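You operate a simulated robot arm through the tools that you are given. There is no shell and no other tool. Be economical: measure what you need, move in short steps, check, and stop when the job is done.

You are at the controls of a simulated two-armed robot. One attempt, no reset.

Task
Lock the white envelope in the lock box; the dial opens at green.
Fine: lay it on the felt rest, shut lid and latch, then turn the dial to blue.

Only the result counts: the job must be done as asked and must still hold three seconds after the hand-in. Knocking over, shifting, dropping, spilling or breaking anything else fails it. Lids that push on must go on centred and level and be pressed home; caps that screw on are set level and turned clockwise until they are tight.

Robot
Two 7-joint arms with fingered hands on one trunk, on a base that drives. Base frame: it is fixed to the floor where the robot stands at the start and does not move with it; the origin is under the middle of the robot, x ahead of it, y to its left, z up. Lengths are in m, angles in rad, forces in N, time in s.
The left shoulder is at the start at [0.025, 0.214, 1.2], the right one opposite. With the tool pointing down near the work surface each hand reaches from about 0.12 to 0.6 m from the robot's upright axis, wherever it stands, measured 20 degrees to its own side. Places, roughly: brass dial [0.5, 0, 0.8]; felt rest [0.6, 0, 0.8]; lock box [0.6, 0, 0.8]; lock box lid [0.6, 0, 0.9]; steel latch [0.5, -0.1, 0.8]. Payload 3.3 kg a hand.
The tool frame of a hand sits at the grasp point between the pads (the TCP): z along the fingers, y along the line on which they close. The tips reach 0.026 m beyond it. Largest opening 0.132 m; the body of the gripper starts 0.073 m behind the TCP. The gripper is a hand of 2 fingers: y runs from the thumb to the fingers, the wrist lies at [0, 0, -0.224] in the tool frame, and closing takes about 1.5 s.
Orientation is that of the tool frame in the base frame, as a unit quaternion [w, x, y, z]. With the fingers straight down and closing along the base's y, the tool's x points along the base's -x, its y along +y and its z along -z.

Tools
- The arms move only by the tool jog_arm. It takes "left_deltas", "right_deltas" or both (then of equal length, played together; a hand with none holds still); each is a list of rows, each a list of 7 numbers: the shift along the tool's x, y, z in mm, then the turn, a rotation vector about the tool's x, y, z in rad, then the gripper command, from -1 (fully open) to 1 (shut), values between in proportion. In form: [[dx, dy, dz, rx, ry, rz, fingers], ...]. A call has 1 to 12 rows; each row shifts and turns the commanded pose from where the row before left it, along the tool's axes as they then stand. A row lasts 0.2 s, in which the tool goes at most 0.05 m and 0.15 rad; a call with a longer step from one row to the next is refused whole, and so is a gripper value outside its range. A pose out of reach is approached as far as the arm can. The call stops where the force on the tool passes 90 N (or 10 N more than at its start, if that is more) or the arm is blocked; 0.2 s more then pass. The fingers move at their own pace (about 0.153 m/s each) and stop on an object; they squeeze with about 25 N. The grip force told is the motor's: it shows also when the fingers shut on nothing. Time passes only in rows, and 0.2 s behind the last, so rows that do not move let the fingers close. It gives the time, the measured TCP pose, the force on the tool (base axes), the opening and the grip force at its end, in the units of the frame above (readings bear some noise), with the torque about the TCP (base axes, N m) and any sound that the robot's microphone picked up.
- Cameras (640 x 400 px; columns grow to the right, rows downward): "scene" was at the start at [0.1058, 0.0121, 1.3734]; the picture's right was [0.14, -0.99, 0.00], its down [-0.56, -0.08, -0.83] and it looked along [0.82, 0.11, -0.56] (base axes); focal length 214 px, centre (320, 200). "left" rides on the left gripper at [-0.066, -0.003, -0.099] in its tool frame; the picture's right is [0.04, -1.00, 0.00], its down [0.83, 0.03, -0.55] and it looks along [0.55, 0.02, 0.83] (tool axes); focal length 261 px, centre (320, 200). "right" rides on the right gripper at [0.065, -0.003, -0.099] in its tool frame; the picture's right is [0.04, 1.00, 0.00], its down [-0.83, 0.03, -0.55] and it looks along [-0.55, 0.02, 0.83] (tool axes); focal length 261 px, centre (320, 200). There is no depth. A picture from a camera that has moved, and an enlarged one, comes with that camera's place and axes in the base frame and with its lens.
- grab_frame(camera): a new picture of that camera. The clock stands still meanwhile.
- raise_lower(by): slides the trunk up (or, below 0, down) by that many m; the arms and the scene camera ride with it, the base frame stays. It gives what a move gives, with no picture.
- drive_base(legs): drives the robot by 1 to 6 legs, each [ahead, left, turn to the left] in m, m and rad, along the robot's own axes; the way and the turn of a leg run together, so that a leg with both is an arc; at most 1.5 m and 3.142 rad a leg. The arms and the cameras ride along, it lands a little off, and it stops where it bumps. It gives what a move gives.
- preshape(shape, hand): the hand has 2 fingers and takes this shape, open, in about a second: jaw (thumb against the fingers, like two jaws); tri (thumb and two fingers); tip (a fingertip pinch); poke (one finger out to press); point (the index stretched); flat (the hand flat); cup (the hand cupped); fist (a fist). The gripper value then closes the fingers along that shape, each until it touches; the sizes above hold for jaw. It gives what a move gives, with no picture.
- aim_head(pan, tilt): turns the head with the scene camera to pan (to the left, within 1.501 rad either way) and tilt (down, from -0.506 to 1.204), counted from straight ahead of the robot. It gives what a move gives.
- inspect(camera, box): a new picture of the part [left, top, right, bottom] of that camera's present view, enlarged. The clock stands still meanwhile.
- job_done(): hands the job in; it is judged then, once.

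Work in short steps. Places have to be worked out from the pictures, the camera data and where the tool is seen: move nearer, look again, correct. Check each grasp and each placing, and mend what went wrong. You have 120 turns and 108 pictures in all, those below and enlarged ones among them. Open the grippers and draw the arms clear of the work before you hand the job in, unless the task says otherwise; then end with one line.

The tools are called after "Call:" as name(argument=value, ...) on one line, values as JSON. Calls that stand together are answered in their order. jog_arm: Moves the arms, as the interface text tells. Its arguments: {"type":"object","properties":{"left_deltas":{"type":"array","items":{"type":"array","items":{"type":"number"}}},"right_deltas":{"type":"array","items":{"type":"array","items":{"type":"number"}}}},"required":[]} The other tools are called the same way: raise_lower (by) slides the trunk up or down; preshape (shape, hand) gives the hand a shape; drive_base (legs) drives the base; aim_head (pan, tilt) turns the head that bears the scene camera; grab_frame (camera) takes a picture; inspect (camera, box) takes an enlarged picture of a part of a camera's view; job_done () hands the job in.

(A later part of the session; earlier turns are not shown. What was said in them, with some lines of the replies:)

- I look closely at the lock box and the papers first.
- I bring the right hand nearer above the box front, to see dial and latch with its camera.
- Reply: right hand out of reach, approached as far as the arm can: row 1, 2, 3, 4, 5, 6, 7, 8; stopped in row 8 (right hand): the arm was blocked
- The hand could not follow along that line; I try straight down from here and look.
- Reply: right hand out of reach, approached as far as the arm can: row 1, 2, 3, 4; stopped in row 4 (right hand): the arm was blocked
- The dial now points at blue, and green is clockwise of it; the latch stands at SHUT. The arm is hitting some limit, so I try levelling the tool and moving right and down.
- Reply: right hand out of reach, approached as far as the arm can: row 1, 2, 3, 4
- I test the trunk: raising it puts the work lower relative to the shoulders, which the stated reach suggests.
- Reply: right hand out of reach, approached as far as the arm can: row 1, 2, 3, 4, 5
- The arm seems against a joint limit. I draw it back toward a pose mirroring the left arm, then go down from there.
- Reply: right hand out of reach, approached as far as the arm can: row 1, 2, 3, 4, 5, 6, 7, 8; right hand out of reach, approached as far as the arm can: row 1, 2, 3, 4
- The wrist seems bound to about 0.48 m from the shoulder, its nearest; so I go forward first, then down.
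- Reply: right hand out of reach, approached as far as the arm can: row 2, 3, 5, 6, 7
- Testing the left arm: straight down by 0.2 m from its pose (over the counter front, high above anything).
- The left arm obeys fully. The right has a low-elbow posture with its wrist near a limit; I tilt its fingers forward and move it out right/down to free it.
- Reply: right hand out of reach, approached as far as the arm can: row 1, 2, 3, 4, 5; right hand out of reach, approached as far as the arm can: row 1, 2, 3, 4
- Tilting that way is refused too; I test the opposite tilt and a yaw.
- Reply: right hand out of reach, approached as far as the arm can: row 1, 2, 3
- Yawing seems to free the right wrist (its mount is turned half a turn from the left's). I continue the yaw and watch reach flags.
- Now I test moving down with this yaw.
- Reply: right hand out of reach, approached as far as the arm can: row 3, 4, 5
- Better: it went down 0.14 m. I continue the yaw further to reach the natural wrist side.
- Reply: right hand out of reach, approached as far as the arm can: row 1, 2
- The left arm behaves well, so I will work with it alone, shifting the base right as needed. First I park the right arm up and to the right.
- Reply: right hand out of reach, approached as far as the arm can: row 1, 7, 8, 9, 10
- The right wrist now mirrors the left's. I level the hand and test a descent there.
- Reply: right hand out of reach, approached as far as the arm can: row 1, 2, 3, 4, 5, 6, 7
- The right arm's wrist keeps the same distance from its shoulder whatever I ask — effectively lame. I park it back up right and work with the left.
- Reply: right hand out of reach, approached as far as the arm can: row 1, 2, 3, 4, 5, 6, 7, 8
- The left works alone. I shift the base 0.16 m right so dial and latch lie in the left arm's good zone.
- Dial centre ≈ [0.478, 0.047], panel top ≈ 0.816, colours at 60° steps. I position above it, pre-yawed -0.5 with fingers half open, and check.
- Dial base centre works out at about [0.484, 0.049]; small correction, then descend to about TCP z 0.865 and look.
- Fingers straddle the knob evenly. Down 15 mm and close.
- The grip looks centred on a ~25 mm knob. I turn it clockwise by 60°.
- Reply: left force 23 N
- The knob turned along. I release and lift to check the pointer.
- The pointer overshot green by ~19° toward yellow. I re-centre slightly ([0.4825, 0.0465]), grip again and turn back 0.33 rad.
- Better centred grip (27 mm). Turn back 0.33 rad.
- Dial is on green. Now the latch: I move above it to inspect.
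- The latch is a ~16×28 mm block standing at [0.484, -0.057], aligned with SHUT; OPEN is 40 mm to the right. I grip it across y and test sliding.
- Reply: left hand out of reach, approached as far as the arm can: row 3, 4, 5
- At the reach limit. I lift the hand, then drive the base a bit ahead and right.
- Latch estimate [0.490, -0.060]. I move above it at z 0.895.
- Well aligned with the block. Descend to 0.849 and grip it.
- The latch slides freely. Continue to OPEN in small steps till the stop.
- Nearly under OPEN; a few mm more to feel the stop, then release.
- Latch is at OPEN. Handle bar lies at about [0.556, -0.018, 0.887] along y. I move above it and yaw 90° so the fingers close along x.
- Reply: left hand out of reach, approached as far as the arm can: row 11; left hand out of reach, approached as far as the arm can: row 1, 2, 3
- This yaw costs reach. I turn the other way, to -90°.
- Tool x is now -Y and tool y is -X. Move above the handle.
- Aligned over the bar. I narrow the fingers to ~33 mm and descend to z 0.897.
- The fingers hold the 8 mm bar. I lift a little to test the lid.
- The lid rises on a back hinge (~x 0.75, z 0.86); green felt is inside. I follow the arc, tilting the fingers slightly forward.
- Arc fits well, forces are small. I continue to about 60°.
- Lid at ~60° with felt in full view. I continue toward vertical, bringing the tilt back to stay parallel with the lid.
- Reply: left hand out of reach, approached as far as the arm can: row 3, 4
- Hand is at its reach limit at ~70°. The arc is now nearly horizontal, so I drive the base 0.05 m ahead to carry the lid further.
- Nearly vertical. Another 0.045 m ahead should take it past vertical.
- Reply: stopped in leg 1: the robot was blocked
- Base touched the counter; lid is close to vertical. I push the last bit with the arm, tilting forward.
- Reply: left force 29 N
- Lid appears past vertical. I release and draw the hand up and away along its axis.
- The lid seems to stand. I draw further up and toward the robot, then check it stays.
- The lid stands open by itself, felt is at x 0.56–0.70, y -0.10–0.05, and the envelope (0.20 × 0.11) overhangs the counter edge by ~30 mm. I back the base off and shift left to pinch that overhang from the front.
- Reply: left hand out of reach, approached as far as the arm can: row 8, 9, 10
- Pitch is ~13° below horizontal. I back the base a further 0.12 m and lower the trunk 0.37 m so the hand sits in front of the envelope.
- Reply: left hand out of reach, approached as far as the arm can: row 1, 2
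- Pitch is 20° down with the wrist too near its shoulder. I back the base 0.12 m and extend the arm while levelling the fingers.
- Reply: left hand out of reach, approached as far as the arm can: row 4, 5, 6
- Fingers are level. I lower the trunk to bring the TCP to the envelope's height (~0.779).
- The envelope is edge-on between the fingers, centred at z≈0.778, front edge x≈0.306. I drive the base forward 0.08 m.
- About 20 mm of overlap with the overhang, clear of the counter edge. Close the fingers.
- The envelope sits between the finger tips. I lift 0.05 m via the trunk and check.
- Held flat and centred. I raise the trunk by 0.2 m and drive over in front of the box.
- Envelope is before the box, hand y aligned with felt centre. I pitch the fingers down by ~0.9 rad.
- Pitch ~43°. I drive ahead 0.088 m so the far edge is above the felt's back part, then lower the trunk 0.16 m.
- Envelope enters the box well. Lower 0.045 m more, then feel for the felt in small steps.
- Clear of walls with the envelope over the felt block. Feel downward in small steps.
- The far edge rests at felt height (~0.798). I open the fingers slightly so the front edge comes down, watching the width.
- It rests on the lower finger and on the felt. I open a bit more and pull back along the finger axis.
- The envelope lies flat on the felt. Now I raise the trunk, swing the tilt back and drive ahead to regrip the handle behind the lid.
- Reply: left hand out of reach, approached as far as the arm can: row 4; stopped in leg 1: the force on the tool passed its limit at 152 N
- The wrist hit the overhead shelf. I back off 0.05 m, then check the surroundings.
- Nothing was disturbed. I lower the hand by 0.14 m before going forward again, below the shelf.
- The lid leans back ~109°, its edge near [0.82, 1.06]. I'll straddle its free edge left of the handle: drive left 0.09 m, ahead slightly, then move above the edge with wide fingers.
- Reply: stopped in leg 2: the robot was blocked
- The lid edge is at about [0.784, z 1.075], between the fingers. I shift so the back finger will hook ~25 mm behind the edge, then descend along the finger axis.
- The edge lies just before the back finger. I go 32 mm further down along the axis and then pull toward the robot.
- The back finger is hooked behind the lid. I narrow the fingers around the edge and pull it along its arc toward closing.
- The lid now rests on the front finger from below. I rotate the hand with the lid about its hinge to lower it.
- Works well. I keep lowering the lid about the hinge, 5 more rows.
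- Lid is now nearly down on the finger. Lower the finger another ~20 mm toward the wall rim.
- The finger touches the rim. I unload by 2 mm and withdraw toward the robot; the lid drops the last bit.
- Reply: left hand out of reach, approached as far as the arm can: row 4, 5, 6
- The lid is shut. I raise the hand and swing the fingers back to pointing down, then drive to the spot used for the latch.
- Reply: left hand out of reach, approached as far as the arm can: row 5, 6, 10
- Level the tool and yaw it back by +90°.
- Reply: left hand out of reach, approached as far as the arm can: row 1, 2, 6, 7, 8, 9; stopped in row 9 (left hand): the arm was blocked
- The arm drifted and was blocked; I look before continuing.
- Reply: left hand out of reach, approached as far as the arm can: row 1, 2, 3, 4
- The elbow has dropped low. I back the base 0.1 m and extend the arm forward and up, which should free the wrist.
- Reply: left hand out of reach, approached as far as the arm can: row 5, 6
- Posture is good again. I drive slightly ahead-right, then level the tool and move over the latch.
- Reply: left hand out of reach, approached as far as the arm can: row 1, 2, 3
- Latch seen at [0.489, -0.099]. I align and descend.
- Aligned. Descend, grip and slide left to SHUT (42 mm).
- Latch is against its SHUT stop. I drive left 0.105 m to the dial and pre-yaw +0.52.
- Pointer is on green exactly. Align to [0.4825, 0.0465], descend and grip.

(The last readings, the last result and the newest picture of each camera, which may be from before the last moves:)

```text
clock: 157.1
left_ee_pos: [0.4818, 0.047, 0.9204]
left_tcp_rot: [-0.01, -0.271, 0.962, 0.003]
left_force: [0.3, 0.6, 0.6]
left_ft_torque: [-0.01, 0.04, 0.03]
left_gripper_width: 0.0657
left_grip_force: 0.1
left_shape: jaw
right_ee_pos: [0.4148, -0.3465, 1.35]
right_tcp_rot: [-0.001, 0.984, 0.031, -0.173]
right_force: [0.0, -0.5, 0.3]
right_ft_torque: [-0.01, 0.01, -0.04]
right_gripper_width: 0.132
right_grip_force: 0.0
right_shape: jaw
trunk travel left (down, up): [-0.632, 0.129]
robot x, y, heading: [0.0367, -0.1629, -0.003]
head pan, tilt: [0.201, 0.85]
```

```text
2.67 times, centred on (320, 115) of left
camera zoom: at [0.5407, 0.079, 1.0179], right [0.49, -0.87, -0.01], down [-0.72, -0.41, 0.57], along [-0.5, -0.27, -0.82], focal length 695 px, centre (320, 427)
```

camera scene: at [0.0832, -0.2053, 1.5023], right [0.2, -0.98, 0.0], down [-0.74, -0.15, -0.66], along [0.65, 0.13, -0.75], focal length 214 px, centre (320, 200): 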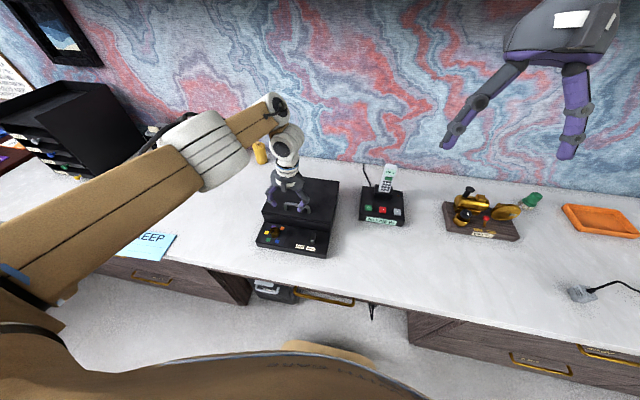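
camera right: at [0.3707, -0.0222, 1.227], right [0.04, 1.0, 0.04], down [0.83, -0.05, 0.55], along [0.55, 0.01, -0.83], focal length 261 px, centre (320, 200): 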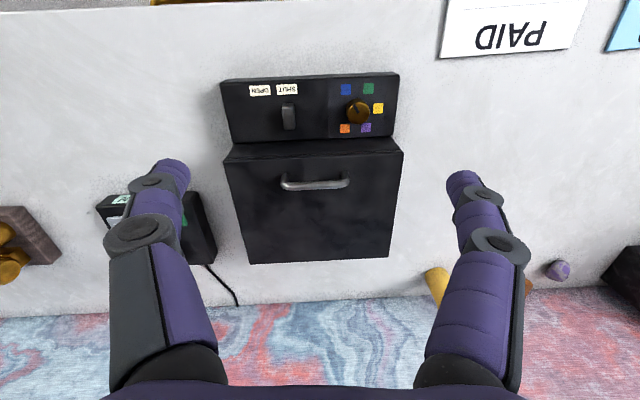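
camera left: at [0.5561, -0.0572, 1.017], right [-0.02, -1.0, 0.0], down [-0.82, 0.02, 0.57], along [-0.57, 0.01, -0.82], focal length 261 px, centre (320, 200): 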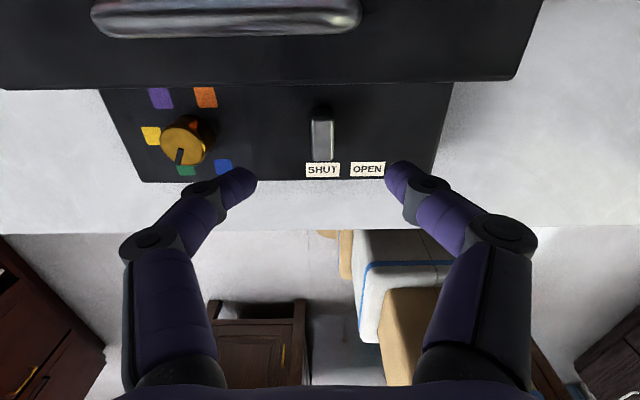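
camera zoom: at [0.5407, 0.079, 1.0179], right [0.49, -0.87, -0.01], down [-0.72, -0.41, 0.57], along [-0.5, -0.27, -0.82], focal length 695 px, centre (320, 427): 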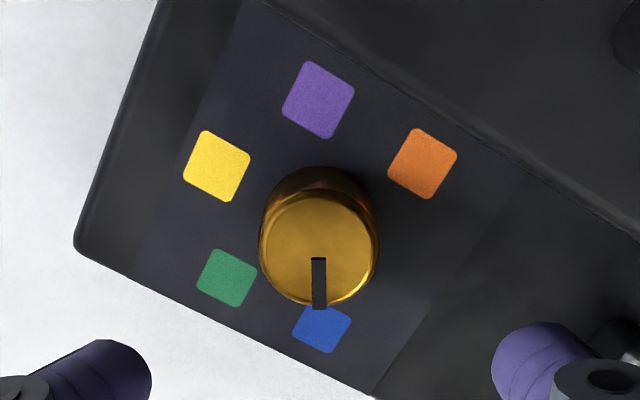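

Dial is exactly on blue. I draw the arm back and up, back the base off, and check the whole box.

Call:
jog_arm(left_deltas=[[0, 0, -30, 0, 0, 0, -1], [15, 0, -30, 0, 0, 0, -1], [20, 0, -30, 0, 0, 0, -1], [20, 0, -20, 0, 0, 0, -1]])

Call:
drive_base(legs=[[-0.2, 0, 0]])

Call:
aim_head(pan=0.2, tilt=0.7)

Call:
grab_frame(camera="scene")

Call:
inspect(camera="scene", box=[230, 150, 390, 270])

```text
clock: 158.1
left_ee_pos: [0.4389, 0.0161, 1.0311]
left_tcp_rot: [-0.009, -0.271, 0.962, 0.003]
left_force: [0.4, 0.8, 0.4]
left_ft_torque: [-0.01, -0.01, 0.02]
left_gripper_width: 0.132
left_grip_force: 0.0
left_shape: jaw
right_ee_pos: [0.4144, -0.345, 1.3492]
right_tcp_rot: [-0.002, 0.984, 0.031, -0.174]
right_force: [-0.3, 0.8, 0.3]
right_ft_torque: [-0.01, 0.0, 0.03]
right_gripper_width: 0.1318
right_grip_force: 0.0
right_shape: jaw
trunk travel left (down, up): [-0.632, 0.129]
robot x, y, heading: [0.0361, -0.1623, -0.001]
head pan, tilt: [0.201, 0.85]
```

```text
clock: 159.7
left_ee_pos: [0.2412, 0.0192, 1.0321]
left_tcp_rot: [-0.01, -0.272, 0.962, 0.002]
left_force: [0.5, 0.2, 0.0]
left_ft_torque: [-0.04, -0.04, -0.02]
left_gripper_width: 0.1316
left_grip_force: 0.0
left_shape: jaw
right_ee_pos: [0.2163, -0.3453, 1.3495]
right_tcp_rot: [-0.001, 0.984, 0.031, -0.173]
right_force: [-0.4, -0.3, -0.5]
right_ft_torque: [-0.03, 0.0, 0.01]
right_gripper_width: 0.132
right_grip_force: 0.1
right_shape: jaw
trunk travel left (down, up): [-0.632, 0.129]
robot x, y, heading: [-0.1642, -0.1642, -0.0]
head pan, tilt: [0.201, 0.85]
```

```text
clock: 160.4
left_ee_pos: [0.2426, 0.0188, 1.0314]
left_tcp_rot: [-0.01, -0.272, 0.962, 0.001]
left_force: [0.3, -0.7, -0.1]
left_ft_torque: [0.01, 0.0, 0.0]
left_gripper_width: 0.1319
left_grip_force: 0.0
left_shape: jaw
right_ee_pos: [0.2178, -0.3431, 1.349]
right_tcp_rot: [-0.002, 0.984, 0.031, -0.174]
right_force: [-1.0, -0.4, -0.2]
right_ft_torque: [-0.06, 0.03, -0.02]
right_gripper_width: 0.1321
right_grip_force: 0.1
right_shape: jaw
trunk travel left (down, up): [-0.632, 0.129]
robot x, y, heading: [-0.1651, -0.1622, 0.002]
head pan, tilt: [0.201, 0.7]
```

```text
8 pictures are left
camera scene: at [-0.068, -0.1472, 1.5145], right [0.2, -0.98, 0.0], down [-0.63, -0.13, -0.76], along [0.75, 0.15, -0.64], focal length 214 px, centre (320, 200)
```

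scene: 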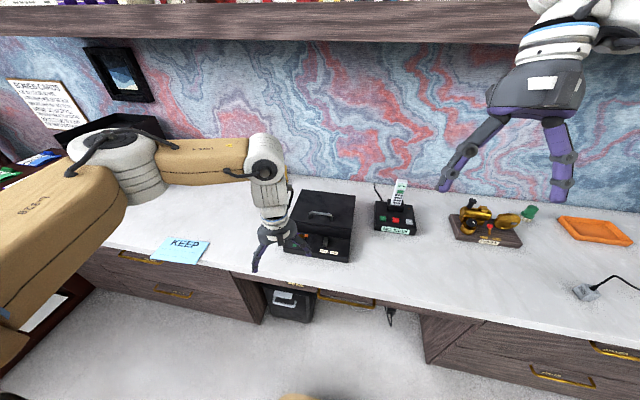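

```text
3.33 times, centred on (310, 210) of scene
camera zoom: at [-0.068, -0.1472, 1.5145], right [0.2, -0.98, 0.0], down [-0.63, -0.13, -0.76], along [0.75, 0.15, -0.64], focal length 715 px, centre (353, 167)
```

zoom: 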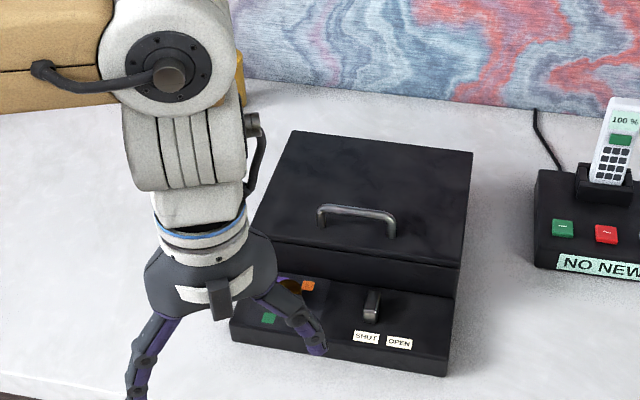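

The scene view shows the lid fully down, the latch at SHUT and the rest of the desk in place. My last close-up had the dial on blue, and the hands are open and clear, so I hand in.

Call:
job_done()

```text
The job is handed in.
```

The white "PAID" envelope is locked in the box: it lies on the felt rest, the lid is shut, the latch is at SHUT and the dial is on blue.
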